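You operate a simulated robot arm through the tools that you are given. There is no shell and no other tool. Be economical: measure what you need, move in short steps, check, and stop when the job is done.

Carry out the task below with a simulated robot arm. There is one attempt and no reset: what you move stays moved.

TASK
Take the yellow nozzle and leave it on the top of the shelf at the middle conveyor. Then put the medium pink can with a crimped valve on the top of the turntable away on the step of the plate rack. Then put the pink can from the top of the long steel bench on the top of the trial bench. Then put two of the pink can with a loose valve cups from the top of the long steel bench on the shelf of the trial bench. Then put two of the valve cups from the top of the square steel stand on the free top of the set-down table. Do these in the order given. Set down upright: yellow nozzle, medium pink can with a crimped valve, pink can, pink can with a loose valve cup.

Only the result counts: the job must be done as asked and must still hold three seconds after the hand-in. Knocking over, shifting, dropping, spilling or breaking anything else fails it.

THE ROBOT
A 6-joint arm with a two-finger parallel gripper on a trunk, on a base that drives. Base frame: it is fixed to the floor where the robot stands at the start and does not move with it; the origin is under the middle of the robot, x ahead of it, y to its left, z up; the surface under the hand at the start is at about z = 0.95. Units: m, rad, N and s.
Its first joint turns from -2.897 to 2.897 rad. Places, roughly: free top of the set-down table [2.9, -4.6, 0.9]; medium pink can with a crimped val (5x5x14 cm) [0.6, 0.1, 1]; pink can (5x5x14 cm) [3.1, -5.7, 0.9]; pink can with a loose valve cup (5x5x14 cm) [3, -6.4, 0.9]; shelf of the trial bench [0, -9.2, 0.3]; step of the plate rack (104x20 cm) [1.98, -9.32, 0.84]; top of the shelf at the middle conveyor (19x41 cm) [0.5, -2.9, 0.92]; top of the trial bench [0, -9.2, 0.9]; valve cup (3x3x3 cm) [5.2, -7.1, 0.9]; yellow nozzle (4x4x7 cm) [0.6, 0, 1]. Payload 3.91 kg.
The TCP is the grasp point between the finger pads, 0.03 m short of the fingertips. In the tool frame z runs along the fingers and y along their closing line. The gripper opens to 0.11 m. The fingers are 0.02 m wide and 0.01 m thick; the gripper's body (0.048 by 0.112 m) begins 0.055 m behind the TCP.
Orientation is told as [roll, pitch, yaw] about the base's x, y, z axes, in that order, counted from this pose: with the fingers straight down and closing along the base's y, the tool's x points along the base's -x, its y along +y and its z along -z.

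THE INTERFACE
- The arm moves only by the tool play_rows. Its argument "motion" is a list of rows, each a list of 3 entries, a list of its own where there are three numbers: the shift along the tool's x, y, z in units of 400 mm (1.0 is 400 mm), then the turn, a rotation vector about the tool's x, y, z in units of 120 degrees (1.0 is 120 degrees), then the closure in counts, from 0 (fully open) to 255 (shut). In form: [[[dx, dy, dz], [rx, ry, rz], grip], ...]. A call has 1 to 12 rows; each row is the pose to reach, as a shift and turn from the pose commanded when the call began, along the tool's axes at that moment. A call with a number of a shift or a turn outside -1 to 1 is refused whole. Each row takes 0.2 s and may step no farther than 0.05 m and 0.15 rad from the row before; otherwise, or with a gripper value out of range, the whole call is refused. A pose out of reach is approached as far as the arm can. The call stops where the force on the tool passes 40 N (or 10 N more than at its start, if that is more) or the arm is blocked; 0.2 s more then pass. Each finger travels about 0.108 m/s and halts on what it meets, pressing with about 23 N; the grip force reading is that of the motor and also rises with nothing between the fingers. The clock runs only during rows and for 0.2 s after the last one: add rows that repeat a pose to give the fingers time. It gives the time, the measured TCP pose, the force on the tool (base axes), the opening and the grip force at its end, in the units of the frame above (readings bear some noise), with the torque about the TCP (base axes, N m) and any sound that the robot's microphone picked up, and new pictures: "views" is both (left out), scene, wrist or none.
- Cameras (640 x 400 px; columns grow to the right, rows downward): "scene" is now at [0.5719, -0.2422, 1.2873]; the picture's right is [0.00, -0.17, 0.99], its down [-0.36, 0.92, 0.16] and it looks along [-0.93, -0.36, -0.06] (base axes); focal length 214 px, centre (320, 200). "wrist" rides on the gripper at [0.072, 0.017, -0.103] in the tool frame; the picture's right is [-0.23, 0.97, 0.00], its down [-0.76, -0.18, -0.62] and it looks along [-0.61, -0.14, 0.78] (tool axes); focal length 222 px, centre (320, 200). There is no depth. A picture from a camera that has moved, and an enlarged one, comes with that camera's place and axes in the base frame and with its lens.
- base_move(legs): drives the robot by 1 to 6 legs, each [ahead, left, turn to the left] in m, m and rad, along the robot's own axes; the way and the turn of a leg run together, so that a leg with both is an arc; at most 1.5 m and 3.142 rad a leg. The arm and the cameras ride along, it lands a little off, and it stops where it bumps. It gives what a move gives, and a new picture of the scene camera.
- pan_tilt(pan, tilt): turns the head with the scene camera to pan (to the left, within 1.396 rad either way) and tilt (down, from -0.506 to 1.204), counted from straight ahead of the robot. It gives what a move gives, and a new picture of the scene camera.
- inspect(camera, box): a new picture of the part [left, top, right, bottom] of that camera's present view, enlarged. It takes no simulated time.
- job_done(): hands the job in; it is judged then, once.

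Work in short steps. Places have to be worked out from the pictures, the camera data and where the tool is seen: move nearer, look again, correct. Check each grasp and each placing, and mend what went wrong. You have 207 turns and 260 pictures in all, those below and enlarged ones among them. Open the gripper and draw the arm clear of the work before you hand the job in, unless the task says otherwise.

The tools are called as a command line: name --argument value ..., lists and objects as JSON in quotes. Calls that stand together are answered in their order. play_rows: Moves the arm, as the interface text tells. Its arguments: {"type":"object","properties":{"motion":{"type":"array","items":{"type":"array"}},"views":{"type":"string","enum":["both","scene","wrist","none"]}},"required":["motion"]} The other tools are called the same way: base_move (legs) drives the base; pan_tilt (pan, tilt) turns the head that bears the scene camera; inspect (camera, box) takes an enlarged picture of a part of a camera's view; job_done () hands the job in.

At the start:

```text
time_s: 0.0
eef_pos: [0.5617, -0.1886, 1.1678]
tool_rot: [0.0, 0.0, -0.001]
contact_force: [0.3, 0.0, 0.2]
wrist_torque: [0.03, 0.01, -0.01]
grip_width: 0.1098
grasp_force: 0.2
robot x, y, heading: [-0.0018, -0.0006, -0.003]
head pan, tilt: [-1.4, 1.201]
```

scene: 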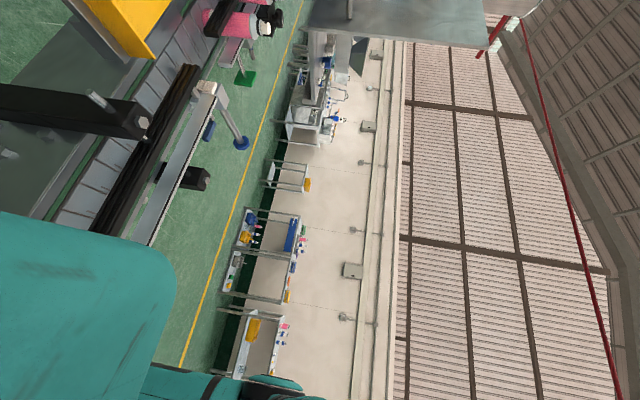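
wrist: 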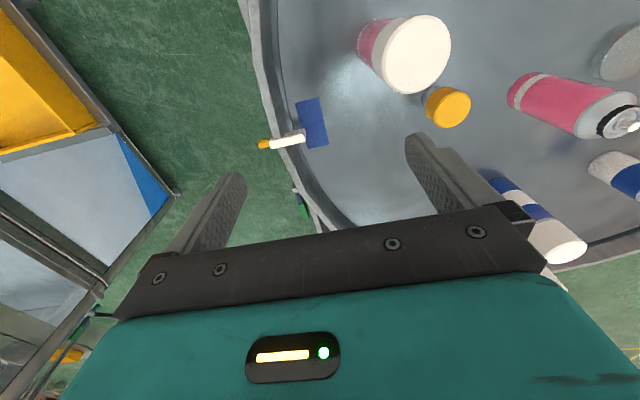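

I start by turning the head toward the turntable to see the work.

pan_tilt --pan 0 --tilt 0.7

inspect --camera "wrist" --box '[240, 0, 640, 280]'

```text
time_s: 1.5
eef_pos: [0.562, -0.189, 1.1678]
tool_rot: [0.0, -0.001, 0.0]
contact_force: [0.0, -0.3, 0.8]
wrist_torque: [0.0, 0.0, 0.02]
grip_width: 0.11
grasp_force: 0.0
robot x, y, heading: [0.0001, -0.0021, -0.0]
head pan, tilt: [0.0, 0.7]
camera scene: at [0.6078, -0.1871, 1.2118], right [0.0, -1.0, 0.0], down [-0.76, 0.0, 0.64], along [-0.64, 0.0, -0.76], focal length 214 px, centre (320, 200)
```

scene: 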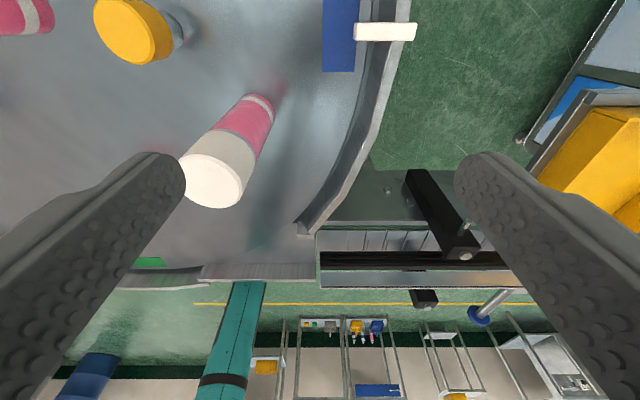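

```text
1.43 times, centred on (440, 140) of wrist
camera zoom: at [0.4907, -0.1736, 1.2698], right [0.23, 0.97, 0.0], down [0.76, -0.18, 0.62], along [0.61, -0.14, -0.78], focal length 317 px, centre (149, 286)
```

zoom: 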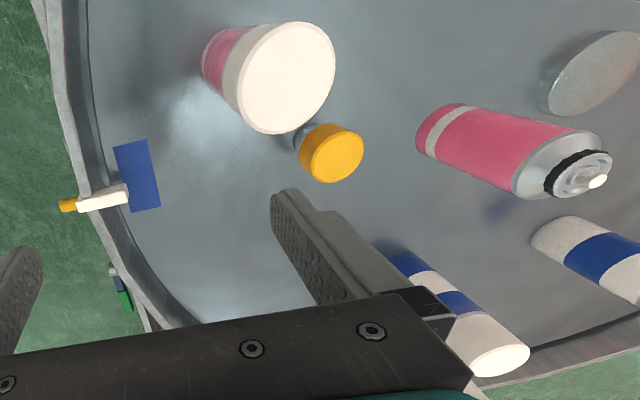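

The scene camera rides on the hand. I look forward-most with it to see the whole turntable.

pan_tilt --pan 0.6 --tilt -0.2

```text
time_s: 2.7
eef_pos: [0.5608, -0.1881, 1.168]
tool_rot: [0.0, -0.001, -0.001]
contact_force: [1.3, -0.5, 1.3]
wrist_torque: [0.01, 0.0, -0.01]
grip_width: 0.1103
grasp_force: 0.2
robot x, y, heading: [-0.0023, -0.0028, -0.002]
head pan, tilt: [0.6, -0.201]
camera scene: at [0.6891, -0.1401, 1.228], right [0.0, -0.83, -0.56], down [-0.98, 0.11, -0.16], along [0.2, 0.55, -0.81], focal length 214 px, centre (320, 200)
```

scene: 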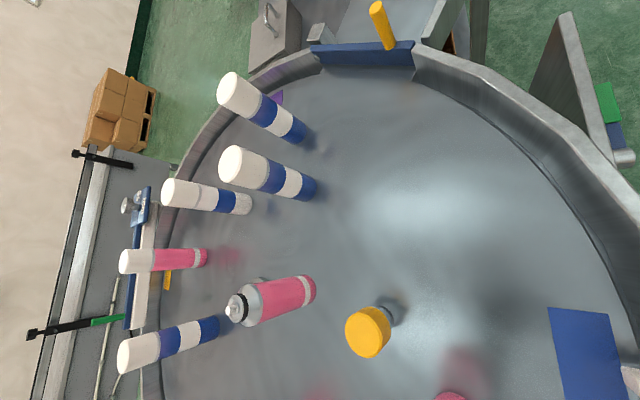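

The valve can stands near (0.62, 0.06) and the nozzle near (0.60, -0.054). I move above the nozzle at the same height and look.

play_rows --motion '[[[-0.03, 0.11, 0], [0, 0, 0], 0], [[-0.06, 0.22, 0], [0, 0, 0], 0], [[-0.1, 0.335, 0], [0, 0, 0], 0], [[-0.1, 0.335, 0], [0, 0, 0], 0]]' --views "both"

pan_tilt --pan 0 --tilt 0.5

```text
time_s: 3.7
eef_pos: [0.6014, -0.0558, 1.1686]
tool_rot: [0.0, 0.001, 0.001]
contact_force: [-0.1, 0.2, -0.4]
wrist_torque: [0.02, 0.01, 0.0]
grip_width: 0.1101
grasp_force: 0.1
robot x, y, heading: [-0.0015, -0.0001, 0.001]
head pan, tilt: [0.6, -0.201]
camera scene: at [0.7288, -0.0065, 1.2291], right [0.0, -0.83, -0.56], down [-0.98, 0.11, -0.16], along [0.2, 0.55, -0.81], focal length 214 px, centre (320, 200)
camera wrist: at [0.5303, -0.04, 1.2708], right [0.23, 0.97, 0.0], down [0.76, -0.18, 0.62], along [0.61, -0.14, -0.78], focal length 222 px, centre (320, 200)
```

scene: 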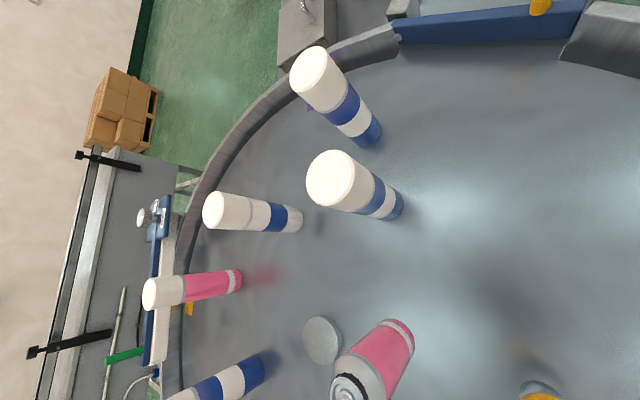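
wrist: 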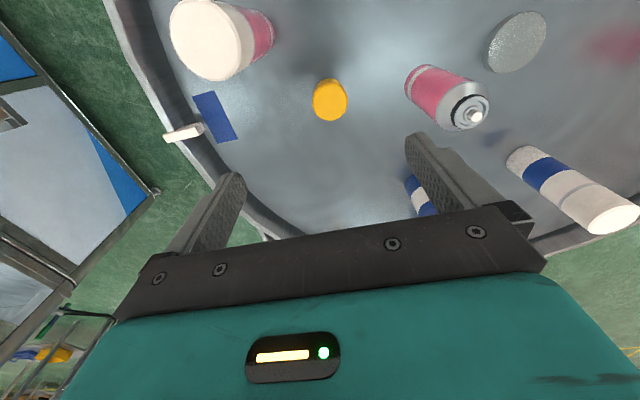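

```text
time_s: 4.8
eef_pos: [0.6011, -0.055, 1.1684]
tool_rot: [0.0, 0.0, 0.002]
contact_force: [0.8, 0.0, 0.6]
wrist_torque: [0.01, 0.04, 0.0]
grip_width: 0.1102
grasp_force: 0.1
robot x, y, heading: [0.0039, -0.0006, 0.003]
head pan, tilt: [0.0, 0.499]
camera scene: at [0.6652, -0.0537, 1.2067], right [0.0, -1.0, 0.0], down [-0.88, 0.0, 0.48], along [-0.48, 0.0, -0.88], focal length 214 px, centre (320, 200)
```

scene: 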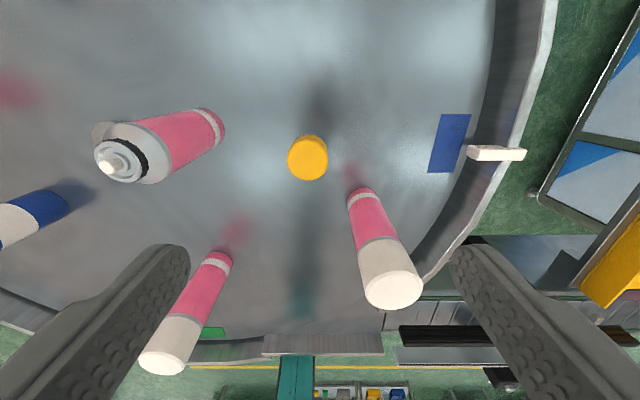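

I zoom in on the nozzle to see its shape before gripping it.

inspect --camera "wrist" --box '[280, 60, 400, 135]'

pan_tilt --pan 1.0 --tilt 0.5

```text
5.33 times, centred on (340, 98) of wrist
camera zoom: at [0.5303, -0.0402, 1.2707], right [0.23, 0.97, 0.0], down [0.76, -0.18, 0.62], along [0.61, -0.14, -0.78], focal length 1185 px, centre (213, 747)
```

zoom: 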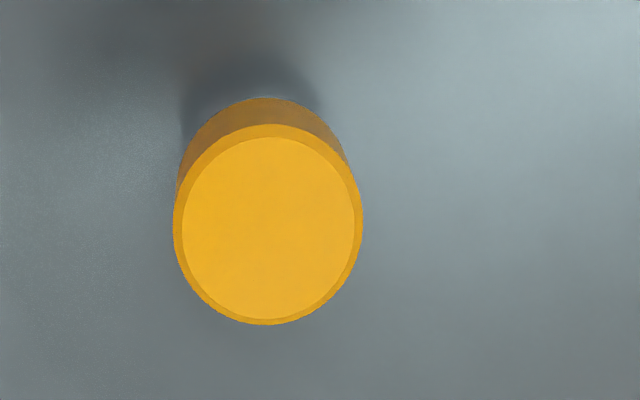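

```text
time_s: 6.1
eef_pos: [0.6016, -0.0553, 1.1684]
tool_rot: [0.0, 0.001, 0.0]
contact_force: [-0.4, 0.3, -0.1]
wrist_torque: [0.01, -0.03, -0.01]
grip_width: 0.11
grasp_force: 0.0
robot x, y, heading: [-0.0036, -0.0013, 0.002]
head pan, tilt: [1.0, 0.499]
camera scene: at [0.6652, 0.0228, 1.2485], right [0.0, -0.54, -0.84], down [-0.88, -0.4, 0.26], along [-0.48, 0.74, -0.47], focal length 214 px, centre (320, 200)
```

scene: 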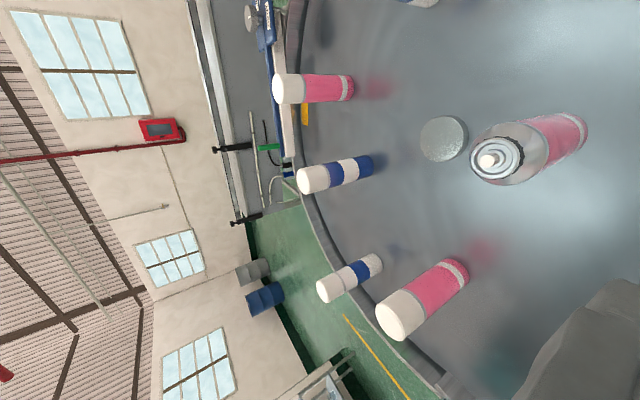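

The nozzle is a 4 cm cylinder at about (0.601, -0.043), top near z 1.015. I turn the hand 20° to clear its neighbours and descend partway with the gripper narrowed.

play_rows --motion '[[[0, 0.03, 0], [0, 0, -0.06], 60], [[0, 0.03, 0.05], [0, 0, -0.12], 60], [[0, 0.03, 0.15], [0, 0, -0.167], 60], [[0, 0.03, 0.25], [0, 0, -0.167], 60], [[0, 0.03, 0.29], [0, 0, -0.167], 60]]' --views "wrist"

pan_tilt --pan 0 --tilt 0.7

```text
time_s: 7.3
eef_pos: [0.6006, -0.0452, 1.0528]
tool_rot: [-0.001, 0.001, 0.35]
contact_force: [0.3, 0.9, -0.2]
wrist_torque: [-0.03, 0.0, 0.02]
grip_width: 0.0843
grasp_force: 0.0
robot x, y, heading: [-0.0009, -0.0001, 0.0]
head pan, tilt: [1.0, 0.499]
camera wrist: at [0.5291, -0.0539, 1.1542], right [-0.12, 0.99, 0.0], down [0.78, 0.09, 0.62], along [0.62, 0.08, -0.78], focal length 222 px, centre (320, 200)
```

wrist: 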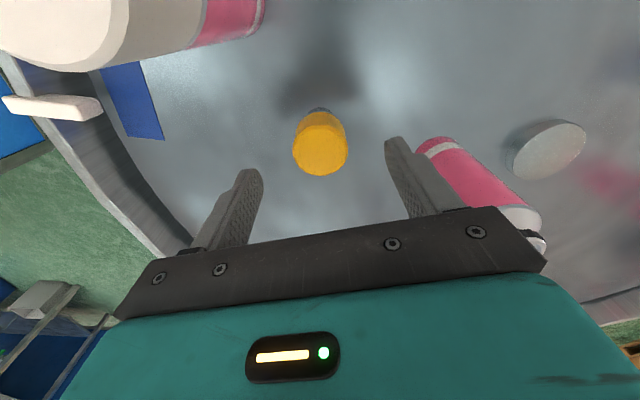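

```text
time_s: 8.5
eef_pos: [0.6021, -0.0439, 1.052]
tool_rot: [0.001, 0.001, 0.349]
contact_force: [0.1, 0.2, -0.1]
wrist_torque: [-0.01, 0.02, 0.02]
grip_width: 0.0841
grasp_force: 0.0
robot x, y, heading: [-0.0002, 0.0013, -0.002]
head pan, tilt: [0.0, 0.7]
camera scene: at [0.645, -0.0257, 1.0965], right [0.34, -0.94, 0.0], down [-0.72, -0.26, 0.64], along [-0.61, -0.22, -0.76], focal length 214 px, centre (320, 200)
```

scene: 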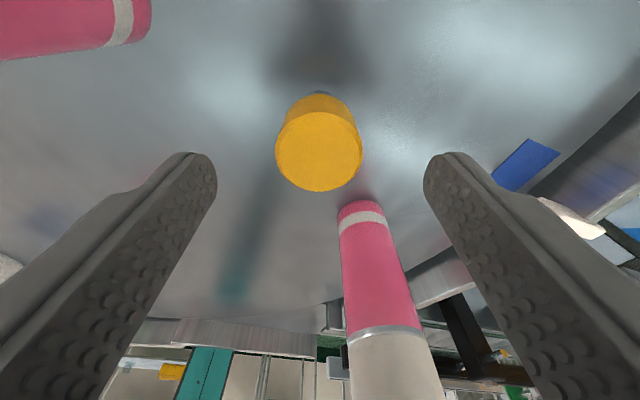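

Nozzle is centred between the fingers, top near z≈1.0. I lower to z≈0.985 and close.

play_rows --motion '[[[0.004, 0, 0.06], [0, 0, 0], 60], [[0.004, 0, 0.12], [0, 0, 0], 60], [[0.004, 0, 0.165], [0, 0, 0], 60], [[0.004, 0, 0.165], [0, 0, 0], 255], [[0.004, 0, 0.165], [0, 0, 0], 255], [[0.004, 0, 0.165], [0, 0, 0], 255]]' --views "both"

```text
time_s: 9.9
eef_pos: [0.6005, -0.0444, 0.9859]
tool_rot: [0.0, 0.0, 0.349]
contact_force: [-0.8, 0.3, -0.1]
wrist_torque: [0.01, -0.01, 0.02]
grip_width: 0.0392
grasp_force: 22.8
robot x, y, heading: [-0.0022, 0.0015, 0.001]
head pan, tilt: [0.0, 0.7]
camera scene: at [0.6437, -0.0264, 1.0302], right [0.34, -0.94, 0.0], down [-0.72, -0.26, 0.64], along [-0.61, -0.22, -0.76], focal length 214 px, centre (320, 200)
camera wrist: at [0.5279, -0.0545, 1.0881], right [-0.12, 0.99, 0.0], down [0.78, 0.09, 0.62], along [0.62, 0.07, -0.78], focal length 222 px, centre (320, 200)
```

scene: 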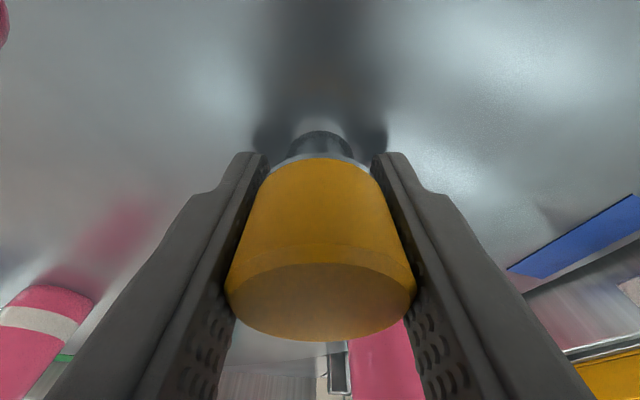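
wrist: 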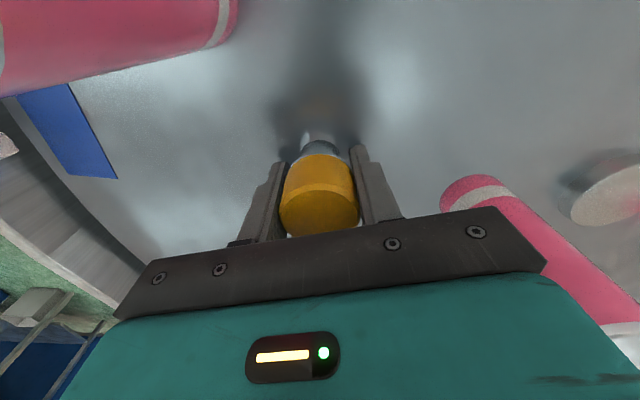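

Gripped (0.039 m). I lift straight up.

play_rows --motion '[[[0, 0, -0.05], [0, 0, 0], 255], [[0, 0, -0.15], [0, 0, 0], 255], [[0, 0, -0.27], [0, 0, 0], 255], [[0, 0, -0.39], [0, 0, 0], 255], [[0, 0, -0.5], [0, 0, 0], 255], [[0, 0, -0.5], [0, 0, 0], 255]]' --views "both"

```text
time_s: 11.3
eef_pos: [0.5992, -0.0441, 1.1846]
tool_rot: [-0.001, -0.001, 0.348]
contact_force: [0.5, 0.3, -1.5]
wrist_torque: [-0.02, 0.0, 0.02]
grip_width: 0.0392
grasp_force: 23.0
robot x, y, heading: [-0.0009, -0.0027, -0.002]
head pan, tilt: [0.0, 0.7]
camera scene: at [0.6433, -0.0264, 1.2292], right [0.34, -0.94, 0.0], down [-0.72, -0.26, 0.64], along [-0.61, -0.22, -0.76], focal length 214 px, centre (320, 200)
camera wrist: at [0.5275, -0.0545, 1.2872], right [-0.12, 0.99, 0.0], down [0.78, 0.09, 0.62], along [0.62, 0.07, -0.78], focal length 222 px, centre (320, 200)
```

scene: 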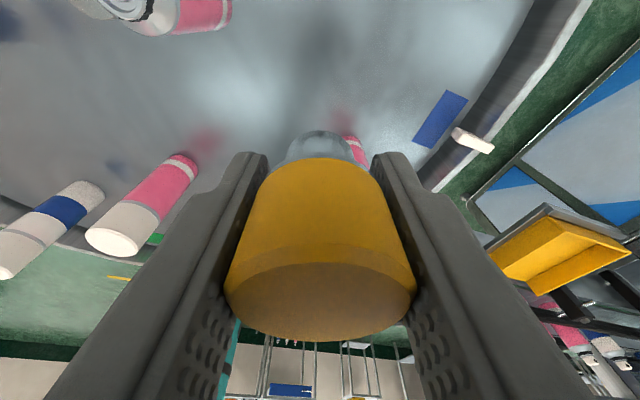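
wrist: 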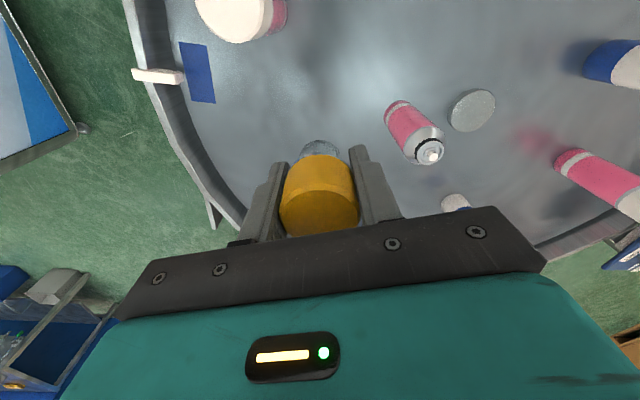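

The nozzle is held. I look sideways along -y for the way to the middle conveyor's shelf.

pan_tilt --pan -1.15 --tilt 0.1

pan_tilt --pan -1.25 --tilt 0.9

```text
time_s: 12.7
eef_pos: [0.5998, -0.045, 1.1851]
tool_rot: [-0.001, 0.0, 0.349]
contact_force: [0.6, 0.5, -1.7]
wrist_torque: [0.04, -0.03, 0.0]
grip_width: 0.0393
grasp_force: 23.4
robot x, y, heading: [0.0009, -0.0026, 0.0]
head pan, tilt: [-1.15, 0.099]
camera scene: at [0.7236, -0.0865, 1.2761], right [0.14, -0.38, 0.91], down [-0.97, -0.26, 0.04], along [0.22, -0.89, -0.41], focal length 214 px, centre (320, 200)
```

scene: 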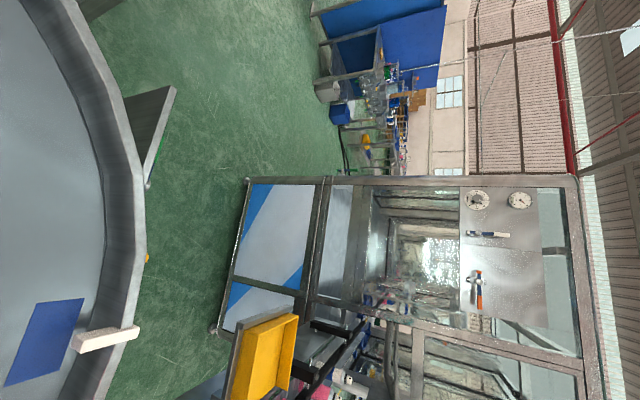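

```text
time_s: 13.8
eef_pos: [0.6006, -0.0435, 1.1856]
tool_rot: [0.001, 0.0, 0.349]
contact_force: [0.6, 1.5, -1.8]
wrist_torque: [-0.02, -0.02, -0.03]
grip_width: 0.0392
grasp_force: 22.8
robot x, y, heading: [-0.0024, 0.0022, 0.0]
head pan, tilt: [-1.25, 0.901]
camera scene: at [0.6528, -0.0992, 1.2899], right [0.11, -0.3, 0.95], down [-0.84, 0.48, 0.25], along [-0.53, -0.82, -0.2], focal length 214 px, centre (320, 200)
```

scene: 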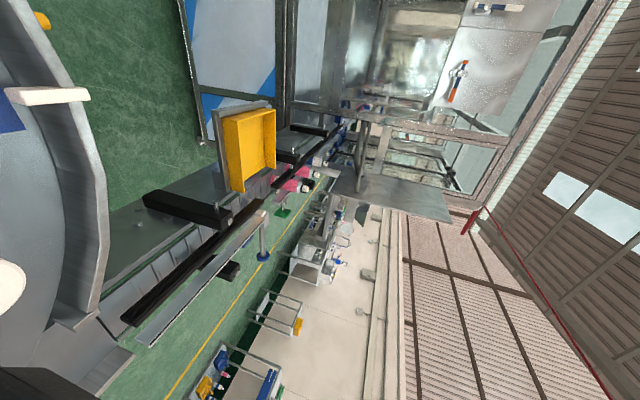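

The conveyor runs along -y in front of the robot while the aisle behind (to x ≈ -2.3) is clear. I back off 0.9 m, then drive right in stages.

base_move --legs '[[-0.9, 0, 0], [0, -1.2, 0]]'

```text
time_s: 24.3
eef_pos: [-0.2869, -1.2208, 1.1853]
tool_rot: [0.0, 0.001, 0.396]
contact_force: [-0.4, -0.4, -1.3]
wrist_torque: [0.02, -0.03, 0.03]
grip_width: 0.039
grasp_force: 23.1
robot x, y, heading: [-0.8838, -1.2045, 0.047]
head pan, tilt: [-1.25, 0.901]
camera scene: at [-0.2316, -1.2741, 1.29], right [0.12, -0.29, 0.95], down [-0.86, 0.45, 0.25], along [-0.5, -0.85, -0.2], focal length 214 px, centre (320, 200)
```

scene: 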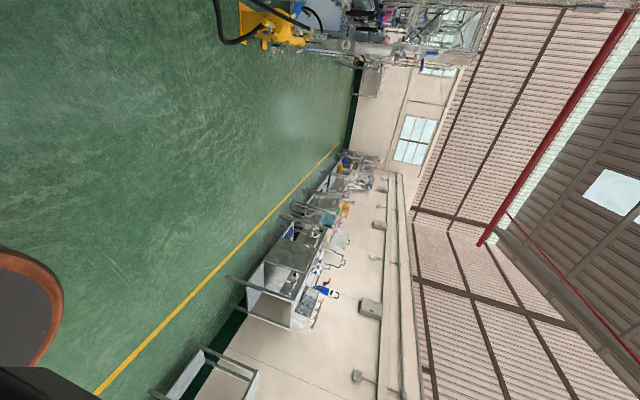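

The aisle is clear. I correct the heading and go on to y≈-2.9, then look ahead.

base_move --legs '[[0, 0, -0.047], [0, -1.5, 0], [0, -0.2, 0]]'

pan_tilt --pan 0 --tilt -0.5

```text
time_s: 33.3
eef_pos: [-0.3175, -2.9391, 1.1839]
tool_rot: [0.001, -0.001, 0.322]
contact_force: [0.5, 1.6, -1.5]
wrist_torque: [-0.03, -0.02, 0.02]
grip_width: 0.0389
grasp_force: 23.1
robot x, y, heading: [-0.9198, -2.8799, -0.03]
head pan, tilt: [-1.25, 0.901]
camera scene: at [-0.2674, -2.9965, 1.29], right [0.1, -0.3, 0.95], down [-0.82, 0.51, 0.25], along [-0.56, -0.81, -0.2], focal length 214 px, centre (320, 200)
```

scene: 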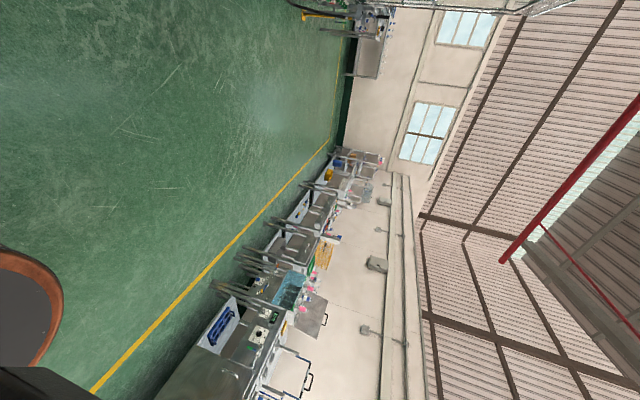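

```text
time_s: 34.8
eef_pos: [-0.319, -2.9396, 1.1845]
tool_rot: [0.0, 0.002, 0.32]
contact_force: [0.2, 0.1, -2.8]
wrist_torque: [0.02, 0.0, 0.01]
grip_width: 0.039
grasp_force: 22.9
robot x, y, heading: [-0.9202, -2.8783, -0.03]
head pan, tilt: [0.0, -0.499]
camera scene: at [-0.1762, -2.8906, 1.2467], right [0.32, -0.95, 0.0], down [-0.83, -0.28, -0.48], along [0.45, 0.15, -0.88], focal length 214 px, centre (320, 200)
```

scene: 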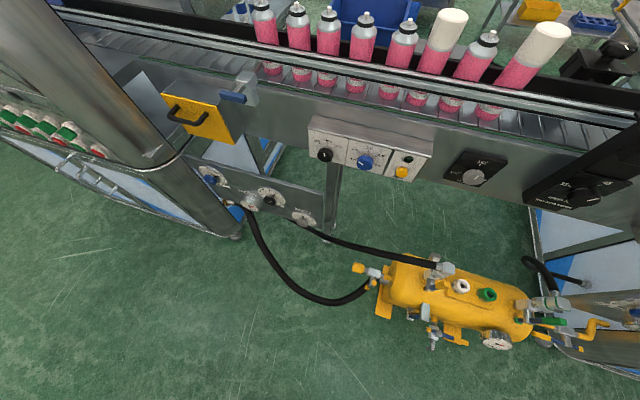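

The line with cans is ahead, but I don't see the shelf. I pitch the hand up 45° to look farther ahead.

play_rows --motion '[[[0, 0, 0], [0, -0.07, 0], 255], [[0, 0, 0], [0, -0.14, 0], 255], [[0, 0, 0], [0, -0.21, 0], 255], [[0, 0, 0], [0, -0.28, 0], 255], [[0, 0, 0], [0, -0.35, 0], 255], [[0, 0, 0], [0, -0.4, 0], 255]]' --views "scene"

```text
time_s: 36.2
eef_pos: [-0.3179, -2.9403, 1.1852]
tool_rot: [0.001, -0.84, 0.321]
contact_force: [0.7, -0.1, -1.0]
wrist_torque: [0.01, 0.04, 0.04]
grip_width: 0.0392
grasp_force: 22.9
robot x, y, heading: [-0.9179, -2.8764, -0.025]
head pan, tilt: [0.0, -0.499]
camera scene: at [-0.2675, -2.9216, 1.3382], right [0.32, -0.95, 0.0], down [-0.22, -0.07, -0.97], along [0.92, 0.31, -0.23], focal length 214 px, centre (320, 200)
```

scene: 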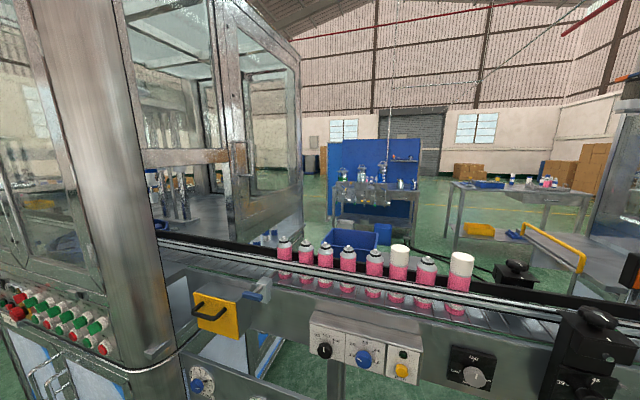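

The shelf should be just behind the can line. I raise the hand and drive forward a bit to see over.

play_rows --motion '[[[-0.08, 0, -0.08], [0, 0, 0], 255], [[-0.16, 0, -0.16], [0, 0, 0], 255], [[-0.24, 0, -0.24], [0, 0, 0], 255], [[-0.32, 0, -0.32], [0, 0, 0], 255], [[-0.32, 0, -0.32], [0, 0, 0], 255]]' --views "none"

base_move --legs '[[0.4, 0.1, 0.03]]'

pan_tilt --pan -0.2 --tilt 0.0

```text
time_s: 37.4
eef_pos: [-0.329, -2.9436, 1.3647]
tool_rot: [0.001, -0.839, 0.322]
contact_force: [-0.1, -0.1, -2.3]
wrist_torque: [-0.01, 0.03, -0.02]
grip_width: 0.0391
grasp_force: 22.4
robot x, y, heading: [-0.9149, -2.88, -0.03]
head pan, tilt: [0.0, -0.499]
```

```text
time_s: 40.0
eef_pos: [0.0792, -2.837, 1.3643]
tool_rot: [0.0, -0.838, 0.341]
contact_force: [-0.6, 0.5, -2.4]
wrist_torque: [0.01, 0.0, 0.0]
grip_width: 0.0394
grasp_force: 23.0
robot x, y, heading: [-0.5102, -2.7847, -0.013]
head pan, tilt: [0.0, -0.499]
camera scene: at [0.1302, -2.8177, 1.5166], right [0.33, -0.94, 0.0], down [-0.22, -0.08, -0.97], along [0.92, 0.33, -0.23], focal length 214 px, centre (320, 200)
```

scene: 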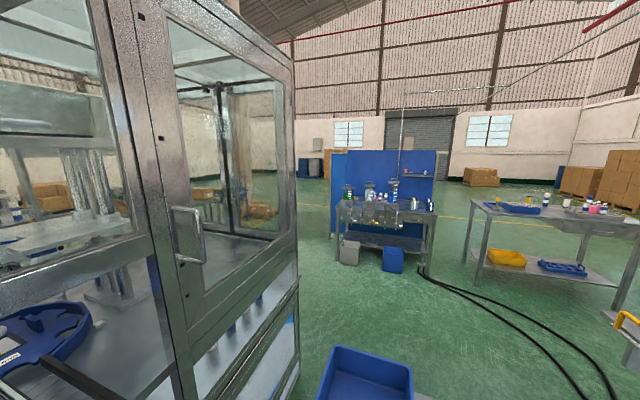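

```text
time_s: 40.9
eef_pos: [0.0792, -2.8372, 1.3638]
tool_rot: [0.001, -0.837, 0.343]
contact_force: [0.3, -1.0, -1.5]
wrist_torque: [0.02, -0.01, 0.02]
grip_width: 0.0388
grasp_force: 23.3
robot x, y, heading: [-0.5124, -2.7874, -0.005]
head pan, tilt: [-0.201, 0.0]
camera scene: at [0.1258, -2.8383, 1.4727], right [0.19, -0.97, 0.13], down [-0.63, -0.22, -0.74], along [0.75, 0.06, -0.66], focal length 214 px, centre (320, 200)
```

scene: 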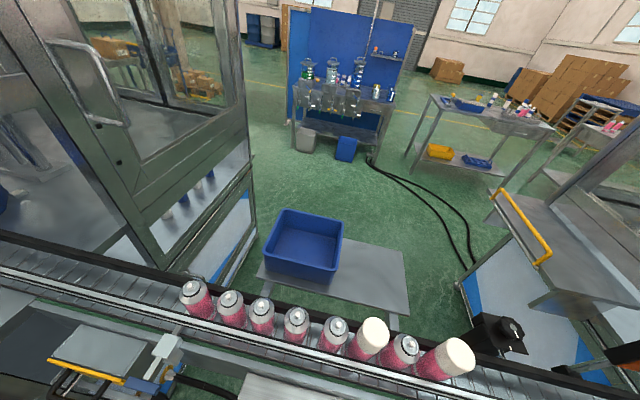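

The shelf is visible: x 0.40–0.60, y -2.70…-3.10, with a blue tub on its left part; free spot around (0.50, -3.01). I return the tool to straight down and drive slightly forward-left.

play_rows --motion '[[[0, 0, 0], [0, 0.07, 0], 255], [[0, 0, 0], [0, 0.14, 0], 255], [[0, 0, 0], [0, 0.21, 0], 255], [[0, 0, 0], [0, 0.28, 0], 255], [[0, 0, 0], [0, 0.35, 0], 255], [[0, 0, 0], [0, 0.4, 0], 255]]' --views "none"

base_move --legs '[[0.13, 0.065, 0.008]]'

```text
time_s: 42.3
eef_pos: [0.0747, -2.8356, 1.313]
tool_rot: [-0.01, -0.019, 0.339]
contact_force: [0.6, 0.3, -1.0]
wrist_torque: [0.02, -0.05, 0.02]
grip_width: 0.0391
grasp_force: 23.2
out of reach, approached as far as the arm can: row 5, 6
robot x, y, heading: [-0.5093, -2.7859, -0.01]
head pan, tilt: [-0.201, 0.0]
```

```text
time_s: 43.6
eef_pos: [0.2061, -2.7676, 1.3125]
tool_rot: [-0.01, -0.021, 0.346]
contact_force: [0.3, 0.0, -1.8]
wrist_torque: [0.02, 0.03, -0.02]
grip_width: 0.0391
grasp_force: 23.3
robot x, y, heading: [-0.381, -2.7189, -0.002]
head pan, tilt: [-0.201, 0.0]
camera scene: at [0.3131, -2.7462, 1.3556], right [0.33, -0.92, 0.21], down [-0.94, -0.34, -0.02], along [0.09, -0.19, -0.98], focal length 214 px, centre (320, 200)
```

scene: 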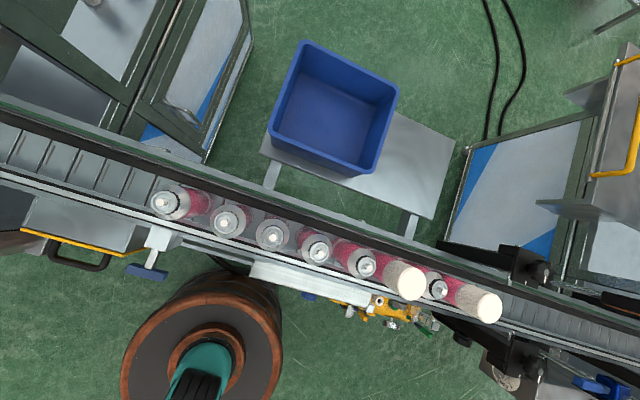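

The base is clear and the free spot is at about (0.50, -3.0). I lower slightly first to get the arm back into its reach and re-level the tool.

play_rows --motion '[[[0, 0, 0.1], [0, 0, 0], 255], [[0, 0, 0.2], [0, 0, 0], 255], [[0, 0, 0.3], [0, 0, 0], 255], [[0, 0, 0.3], [0, 0, 0], 255]]' --views "none"

```text
time_s: 44.6
eef_pos: [0.2101, -2.7669, 1.1929]
tool_rot: [-0.011, -0.023, 0.346]
contact_force: [0.4, 0.1, -1.1]
wrist_torque: [0.01, -0.02, 0.0]
grip_width: 0.0394
grasp_force: 22.7
robot x, y, heading: [-0.3792, -2.7173, -0.004]
head pan, tilt: [-0.201, 0.0]
```

I correct the small tilt and move at constant height to above the free spot.

play_rows --motion '[[[-0.06, -0.099, 0], [-0.005, 0.011, 0], 255], [[-0.121, -0.198, 0], [-0.005, 0.011, 0], 255], [[-0.181, -0.298, 0], [-0.005, 0.011, 0], 255], [[-0.242, -0.397, 0], [-0.005, 0.011, 0], 255], [[-0.302, -0.496, 0], [-0.005, 0.011, 0], 255], [[-0.363, -0.595, 0], [-0.005, 0.011, 0], 255], [[-0.423, -0.695, 0], [-0.005, 0.011, 0], 255], [[-0.4835, -0.794, 0], [-0.005, 0.011, 0], 255], [[-0.4835, -0.794, 0], [-0.005, 0.011, 0], 255]]' --views "both"

```text
time_s: 46.6
eef_pos: [0.4768, -2.9972, 1.1748]
tool_rot: [0.0, 0.001, 0.347]
contact_force: [-0.4, 0.2, -1.8]
wrist_torque: [0.02, 0.01, -0.01]
grip_width: 0.0392
grasp_force: 22.7
out of reach, approached as far as the arm can: row 7, 8, 9
robot x, y, heading: [-0.3816, -2.7214, -0.004]
head pan, tilt: [-0.201, 0.0]
camera scene: at [0.5875, -2.9745, 1.2161], right [0.33, -0.92, 0.2], down [-0.94, -0.34, 0.0], along [0.07, -0.19, -0.98], focal length 214 px, centre (320, 200)
camera wrist: at [0.4054, -3.0069, 1.2773], right [-0.12, 0.99, 0.0], down [0.78, 0.09, 0.62], along [0.62, 0.07, -0.78], focal length 222 px, centre (320, 200)
```

scene: 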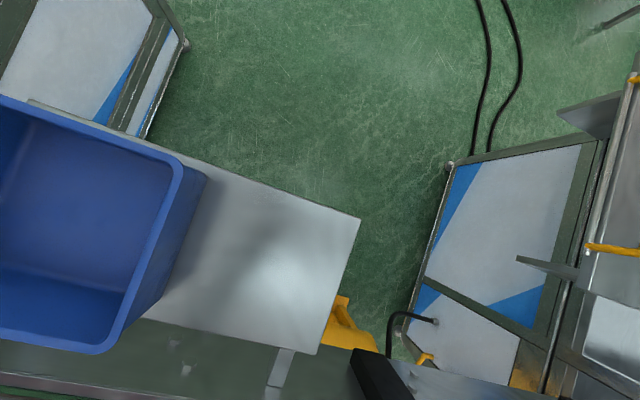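
wrist: 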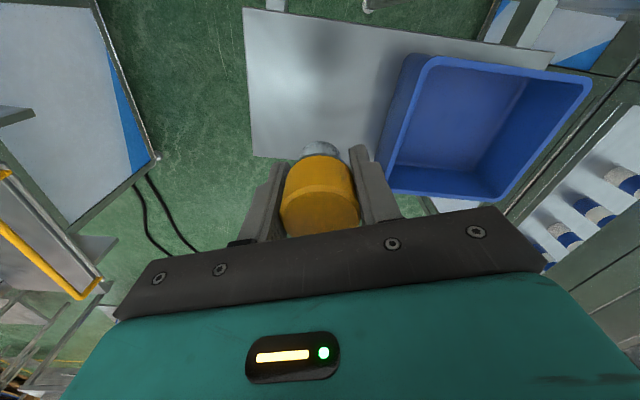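

Shelf's free area is x 0.41–0.60, y -3.095…-2.885; the nozzle is above it. I descend to just above the surface.

play_rows --motion '[[[-0.02, 0.01, 0.1], [0, 0, 0], 255], [[-0.04, 0.02, 0.2], [0, 0, 0], 255], [[-0.04, 0.02, 0.3], [0, 0, 0], 255], [[-0.04, 0.02, 0.4], [0, 0, 0], 255], [[-0.04, 0.02, 0.49], [0, 0, 0], 255], [[-0.04, 0.02, 0.49], [0, 0, 0], 255]]' --views "both"

```text
time_s: 48.0
eef_pos: [0.491, -2.984, 0.978]
tool_rot: [0.002, 0.004, 0.346]
contact_force: [0.1, 0.0, -1.0]
wrist_torque: [0.0, -0.01, 0.01]
grip_width: 0.039
grasp_force: 22.4
robot x, y, heading: [-0.3798, -2.7219, -0.005]
head pan, tilt: [-0.201, 0.0]
camera scene: at [0.6004, -2.9613, 1.0186], right [0.33, -0.92, 0.2], down [-0.94, -0.34, 0.0], along [0.06, -0.19, -0.98], focal length 214 px, centre (320, 200)
camera wrist: at [0.4185, -2.9938, 1.0803], right [-0.12, 0.99, 0.0], down [0.78, 0.09, 0.62], along [0.62, 0.07, -0.78], focal length 222 px, centre (320, 200)
```

scene: 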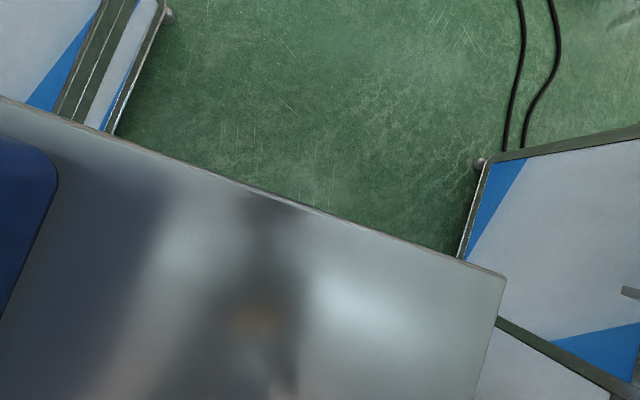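
wrist: 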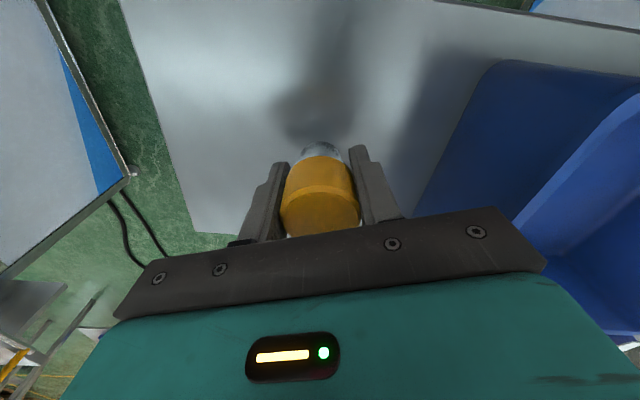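

Still clear of the surface. I lower in small increments, watching the vertical force.

play_rows --motion '[[[0, 0, 0.015], [0, 0, 0], 255], [[0, 0, 0.03], [0, 0, 0], 255], [[0, 0, 0.04], [0, 0, 0], 255]]' --views "none"

play_rows --motion '[[[0, 0, 0.005], [0, 0, 0], 255], [[0, 0, 0.01], [0, 0, 0], 255]]' --views "wrist"

```text
time_s: 48.8
eef_pos: [0.4903, -2.9843, 0.9629]
tool_rot: [0.001, 0.005, 0.346]
contact_force: [-0.2, 0.3, -1.5]
wrist_torque: [-0.04, 0.01, 0.02]
grip_width: 0.0391
grasp_force: 23.4
robot x, y, heading: [-0.3777, -2.7248, -0.003]
head pan, tilt: [-0.201, 0.0]
```

```text
time_s: 49.4
eef_pos: [0.4905, -2.9849, 0.9604]
tool_rot: [0.001, 0.003, 0.344]
contact_force: [-0.4, 0.2, -2.1]
wrist_torque: [-0.01, 0.01, 0.01]
grip_width: 0.0391
grasp_force: 23.1
robot x, y, heading: [-0.3813, -2.7184, -0.006]
head pan, tilt: [-0.201, 0.0]
camera wrist: at [0.4178, -2.9939, 1.0618], right [-0.12, 0.99, 0.0], down [0.78, 0.09, 0.62], along [0.62, 0.07, -0.78], focal length 222 px, centre (320, 200)
```

wrist: 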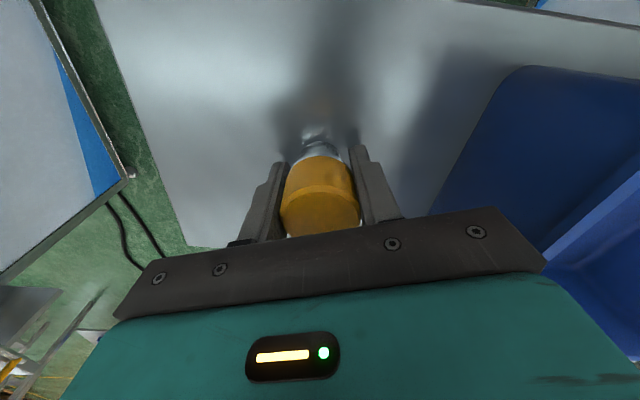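

Reflection nearly meets the base; a few more millimetres.

play_rows --motion '[[[0, 0, 0.005], [0, 0, 0], 255], [[0, 0, 0.01], [0, 0, 0], 255]]' --views "none"

play_rows --motion '[[[0, 0, 0.005], [0, 0, 0], 255], [[0, 0, 0.01], [0, 0, 0], 255]]' --views "wrist"

```text
time_s: 50.0
eef_pos: [0.4892, -2.9843, 0.9565]
tool_rot: [0.0, 0.002, 0.345]
contact_force: [0.8, -0.1, 0.2]
wrist_torque: [-0.02, -0.06, -0.03]
grip_width: 0.0389
grasp_force: 22.9
robot x, y, heading: [-0.3793, -2.7201, -0.007]
head pan, tilt: [-0.201, 0.0]
```

```text
time_s: 50.6
eef_pos: [0.4901, -2.9824, 0.9543]
tool_rot: [0.0, 0.003, 0.346]
contact_force: [0.4, -0.2, 18.3]
wrist_torque: [-0.03, 0.03, -0.02]
grip_width: 0.0388
grasp_force: 23.3
robot x, y, heading: [-0.385, -2.7227, -0.007]
head pan, tilt: [-0.201, 0.0]
camera wrist: at [0.4171, -2.9934, 1.0562], right [-0.12, 0.99, 0.0], down [0.78, 0.09, 0.62], along [0.62, 0.07, -0.78], focal length 222 px, centre (320, 200)
```

wrist: 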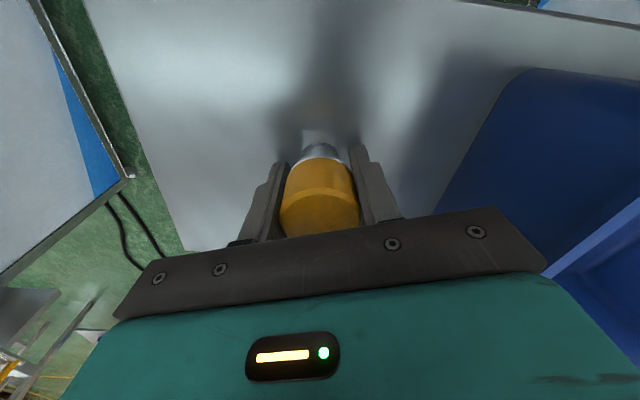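

Contact (18 N). I open the fingers and rise straight up.

play_rows --motion '[[[0, 0, -0.003], [0, 0, 0], 200], [[0, 0, -0.003], [0, 0, 0], 80], [[0, 0, -0.003], [0, 0, 0], 80], [[0, 0, -0.003], [0, 0, 0], 60], [[0, 0, -0.1], [0, 0, 0], 60], [[0, 0, -0.22], [0, 0, 0], 60], [[0, 0, -0.34], [0, 0, 0], 60], [[0, 0, -0.45], [0, 0, 0], 60], [[0, 0, -0.5], [0, 0, 0], 60]]' --views "wrist"

```text
time_s: 52.6
eef_pos: [0.4914, -2.9826, 1.1515]
tool_rot: [0.0, 0.003, 0.345]
contact_force: [-1.2, 0.0, -0.1]
wrist_torque: [-0.01, 0.03, -0.01]
grip_width: 0.0842
grasp_force: 0.1
robot x, y, heading: [-0.381, -2.7202, -0.003]
head pan, tilt: [-0.201, 0.0]
camera wrist: at [0.4182, -2.9923, 1.2531], right [-0.12, 0.99, 0.0], down [0.78, 0.09, 0.62], along [0.62, 0.07, -0.78], focal length 222 px, centre (320, 200)
```

wrist: 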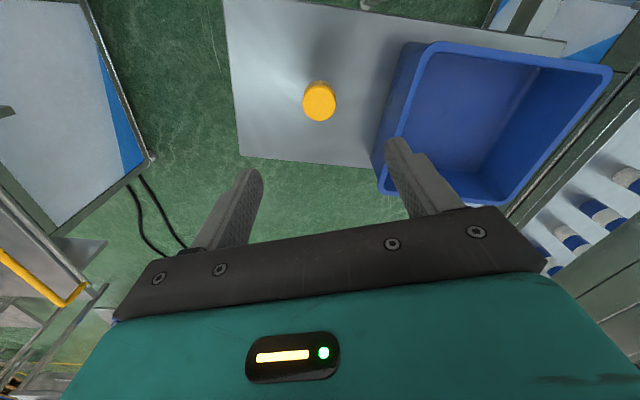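

The nozzle stands upright on the shelf. I retract the arm over the line and square up the hand.

play_rows --motion '[[[0.03, 0.05, -0.08], [0, 0, 0], 60], [[0.09, 0.14, -0.1], [0, 0, 0], 60], [[0.15, 0.235, -0.1], [0, 0, 0], 60], [[0.21, 0.33, -0.1], [0, 0, 0], 60], [[0.27, 0.425, -0.1], [0, 0, 0.04], 60], [[0.33, 0.52, -0.1], [0, 0, 0.08], 60], [[0.39, 0.615, -0.1], [0, 0, 0.12], 60], [[0.45, 0.7, -0.1], [0, 0, 0.165], 60], [[0.477, 0.746, -0.1], [0, 0, 0.165], 60]]' --views "none"

base_move --legs '[[-0.55, 0, 0], [0, 1.4, 0], [0, 1.32, 0]]'

```text
time_s: 54.6
eef_pos: [0.2092, -2.7674, 1.1906]
tool_rot: [-0.001, 0.004, 0.001]
contact_force: [0.4, -0.9, -0.6]
wrist_torque: [0.0, 0.06, 0.01]
grip_width: 0.0842
grasp_force: 0.1
robot x, y, heading: [-0.3759, -2.7226, -0.003]
head pan, tilt: [-0.201, 0.0]
```

```text
time_s: 70.7
eef_pos: [-0.3677, -0.0068, 1.19]
tool_rot: [0.001, 0.002, 0.026]
contact_force: [-0.3, -0.3, -0.9]
wrist_torque: [0.02, -0.03, -0.01]
grip_width: 0.0841
grasp_force: 0.1
robot x, y, heading: [-0.9539, 0.0266, 0.015]
head pan, tilt: [-0.201, 0.0]
camera scene: at [-0.2571, -0.0207, 1.231], right [0.03, -0.98, 0.2], down [-1.0, -0.03, 0.0], along [0.0, -0.2, -0.98], focal length 214 px, centre (320, 200)
```

scene: 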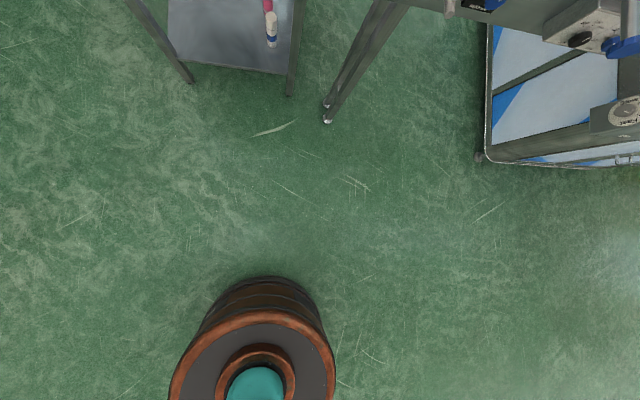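

Back at the turntable; I drive forward to the start place.

base_move --legs '[[0.93, 0, -0.015]]'

pan_tilt --pan 0 --tilt 0.3

play_rows --motion '[[[0, 0, 0], [0, 0, 0], 60]]' --views "wrist"

```text
time_s: 75.5
eef_pos: [0.5594, 0.0121, 1.1909]
tool_rot: [0.0, 0.002, 0.027]
contact_force: [-1.0, 0.9, -0.2]
wrist_torque: [0.02, 0.0, -0.01]
grip_width: 0.0843
grasp_force: 0.2
robot x, y, heading: [-0.0322, 0.0426, 0.021]
head pan, tilt: [-0.201, 0.0]
camera scene: at [0.6697, -0.0005, 1.231], right [0.03, -0.98, 0.2], down [-1.0, -0.03, 0.0], along [0.0, -0.2, -0.98], focal length 214 px, centre (320, 200)
```

scene: 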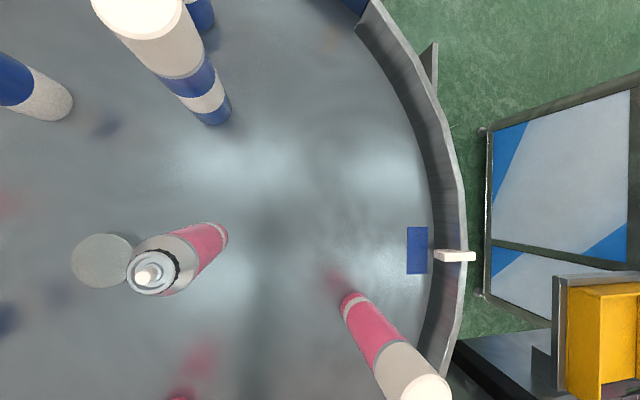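

```text
time_s: 76.3
eef_pos: [0.5589, 0.0122, 1.1899]
tool_rot: [0.0, 0.003, 0.027]
contact_force: [-0.3, 0.5, 0.7]
wrist_torque: [-0.03, -0.01, 0.03]
grip_width: 0.0842
grasp_force: 0.0
robot x, y, heading: [-0.0313, 0.0476, 0.023]
head pan, tilt: [0.0, 0.3]
camera scene: at [0.6416, 0.0167, 1.2259], right [0.03, -1.0, 0.0], down [-0.95, -0.02, 0.3], along [-0.3, -0.01, -0.95], focal length 214 px, centre (320, 200)
```

scene: 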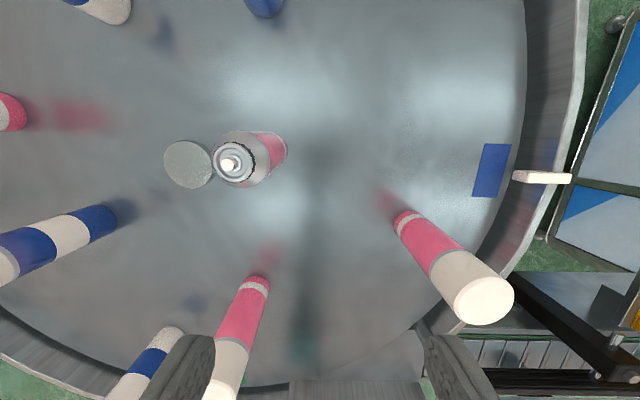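

```text
time_s: 76.8
eef_pos: [0.5587, 0.0131, 1.1896]
tool_rot: [0.0, 0.002, 0.027]
contact_force: [0.5, 0.6, -0.5]
wrist_torque: [-0.01, 0.02, -0.02]
grip_width: 0.0843
grasp_force: 0.0
robot x, y, heading: [-0.0334, 0.045, 0.019]
head pan, tilt: [0.0, 0.3]
camera wrist: at [0.488, 0.0262, 1.2927], right [0.2, 0.98, 0.0], down [0.77, -0.16, 0.62], along [0.61, -0.13, -0.78], focal length 222 px, centre (320, 200)
```

wrist: 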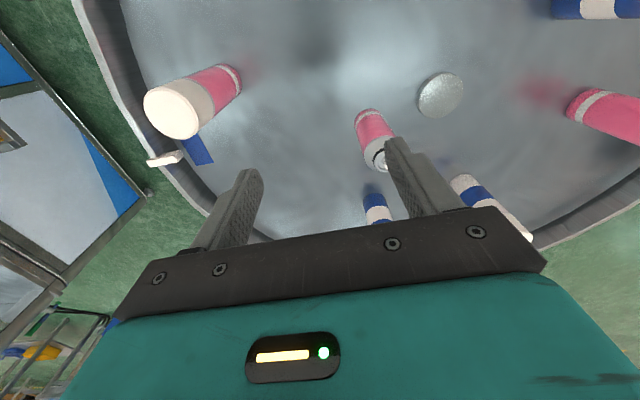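

The valve can is at about (0.621, 0.072), well separated. I move above it with fingers open and check the centring.

play_rows --motion '[[[-0.08, 0.07, 0], [0, 0, 0], 20], [[-0.16, 0.143, 0], [0, 0, 0.013], 20], [[-0.16, 0.143, 0.05], [0, 0, 0.013], 20], [[-0.16, 0.143, 0.08], [0, 0, 0.013], 20]]' --views "both"

```text
time_s: 77.8
eef_pos: [0.6216, 0.0708, 1.1575]
tool_rot: [0.0, 0.002, -0.001]
contact_force: [0.2, 1.0, -0.1]
wrist_torque: [-0.04, -0.02, -0.02]
grip_width: 0.1011
grasp_force: 0.0
robot x, y, heading: [-0.0332, 0.0458, 0.023]
head pan, tilt: [0.0, 0.3]
camera scene: at [0.7039, 0.073, 1.1928], right [0.0, -1.0, 0.0], down [-0.95, 0.0, 0.3], along [-0.3, 0.0, -0.95], focal length 214 px, centre (320, 200)
camera wrist: at [0.5507, 0.0868, 1.2594], right [0.23, 0.97, 0.0], down [0.76, -0.18, 0.62], along [0.6, -0.14, -0.78], focal length 222 px, centre (320, 200)
```

scene: 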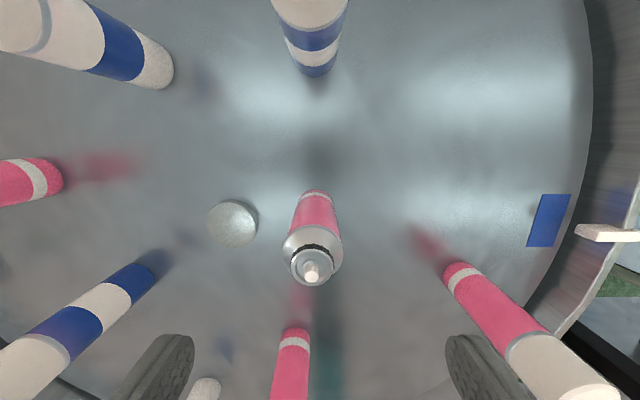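
wrist: 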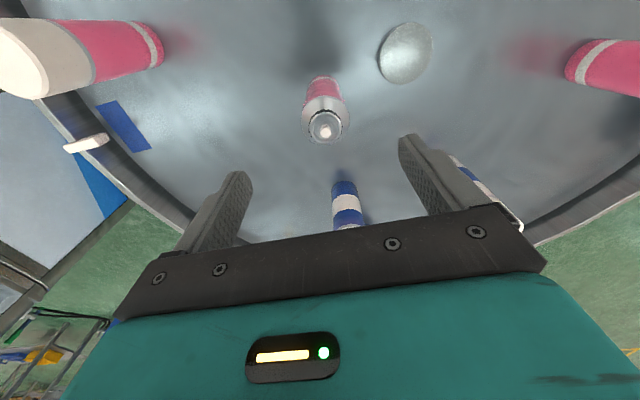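

Stem lies at about (0.621, 0.076), top ≈1.08. I lower to z≈1.04 and grip.

play_rows --motion '[[[0, 0.012, 0.08], [0, 0, 0], 20], [[0, 0.012, 0.16], [0, 0, 0], 20], [[0, 0.012, 0.24], [0, 0, 0], 20], [[0, 0.012, 0.29], [0, 0, 0], 20], [[0, 0.012, 0.29], [0, 0, 0], 255], [[0, 0.012, 0.29], [0, 0, 0], 255], [[0, 0.012, 0.29], [0, 0, 0], 255]]' --views "both"

```text
time_s: 79.3
eef_pos: [0.6212, 0.0762, 1.043]
tool_rot: [0.001, 0.004, -0.002]
contact_force: [-0.5, -0.6, -0.3]
wrist_torque: [-0.01, 0.02, -0.03]
grip_width: 0.0434
grasp_force: 23.3
robot x, y, heading: [-0.0255, 0.0445, 0.026]
head pan, tilt: [0.0, 0.3]
camera scene: at [0.7038, 0.0788, 1.0778], right [0.0, -1.0, 0.0], down [-0.95, 0.0, 0.3], along [-0.3, 0.0, -0.95], focal length 214 px, centre (320, 200)
camera wrist: at [0.5507, 0.0925, 1.1446], right [0.23, 0.97, 0.0], down [0.76, -0.18, 0.62], along [0.6, -0.14, -0.78], focal length 222 px, centre (320, 200)
```

scene: 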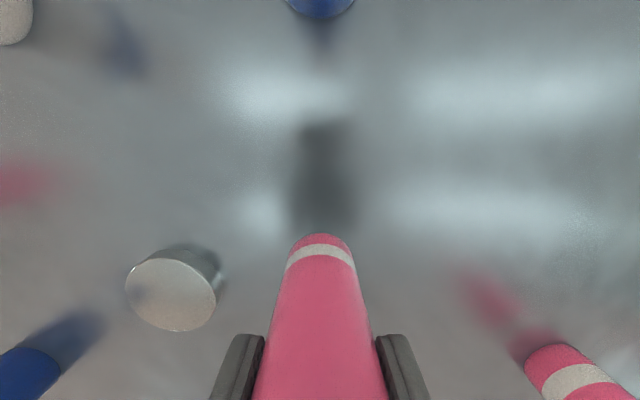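
wrist: 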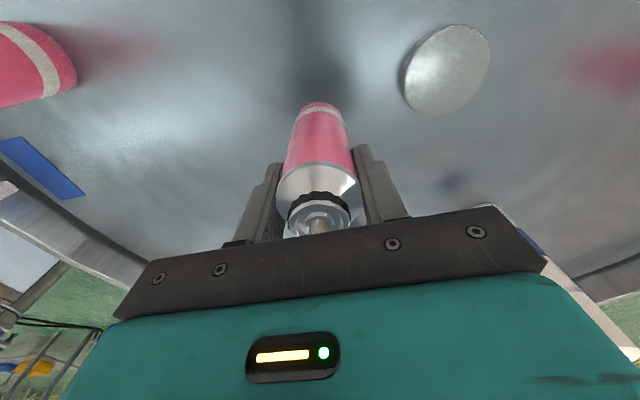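

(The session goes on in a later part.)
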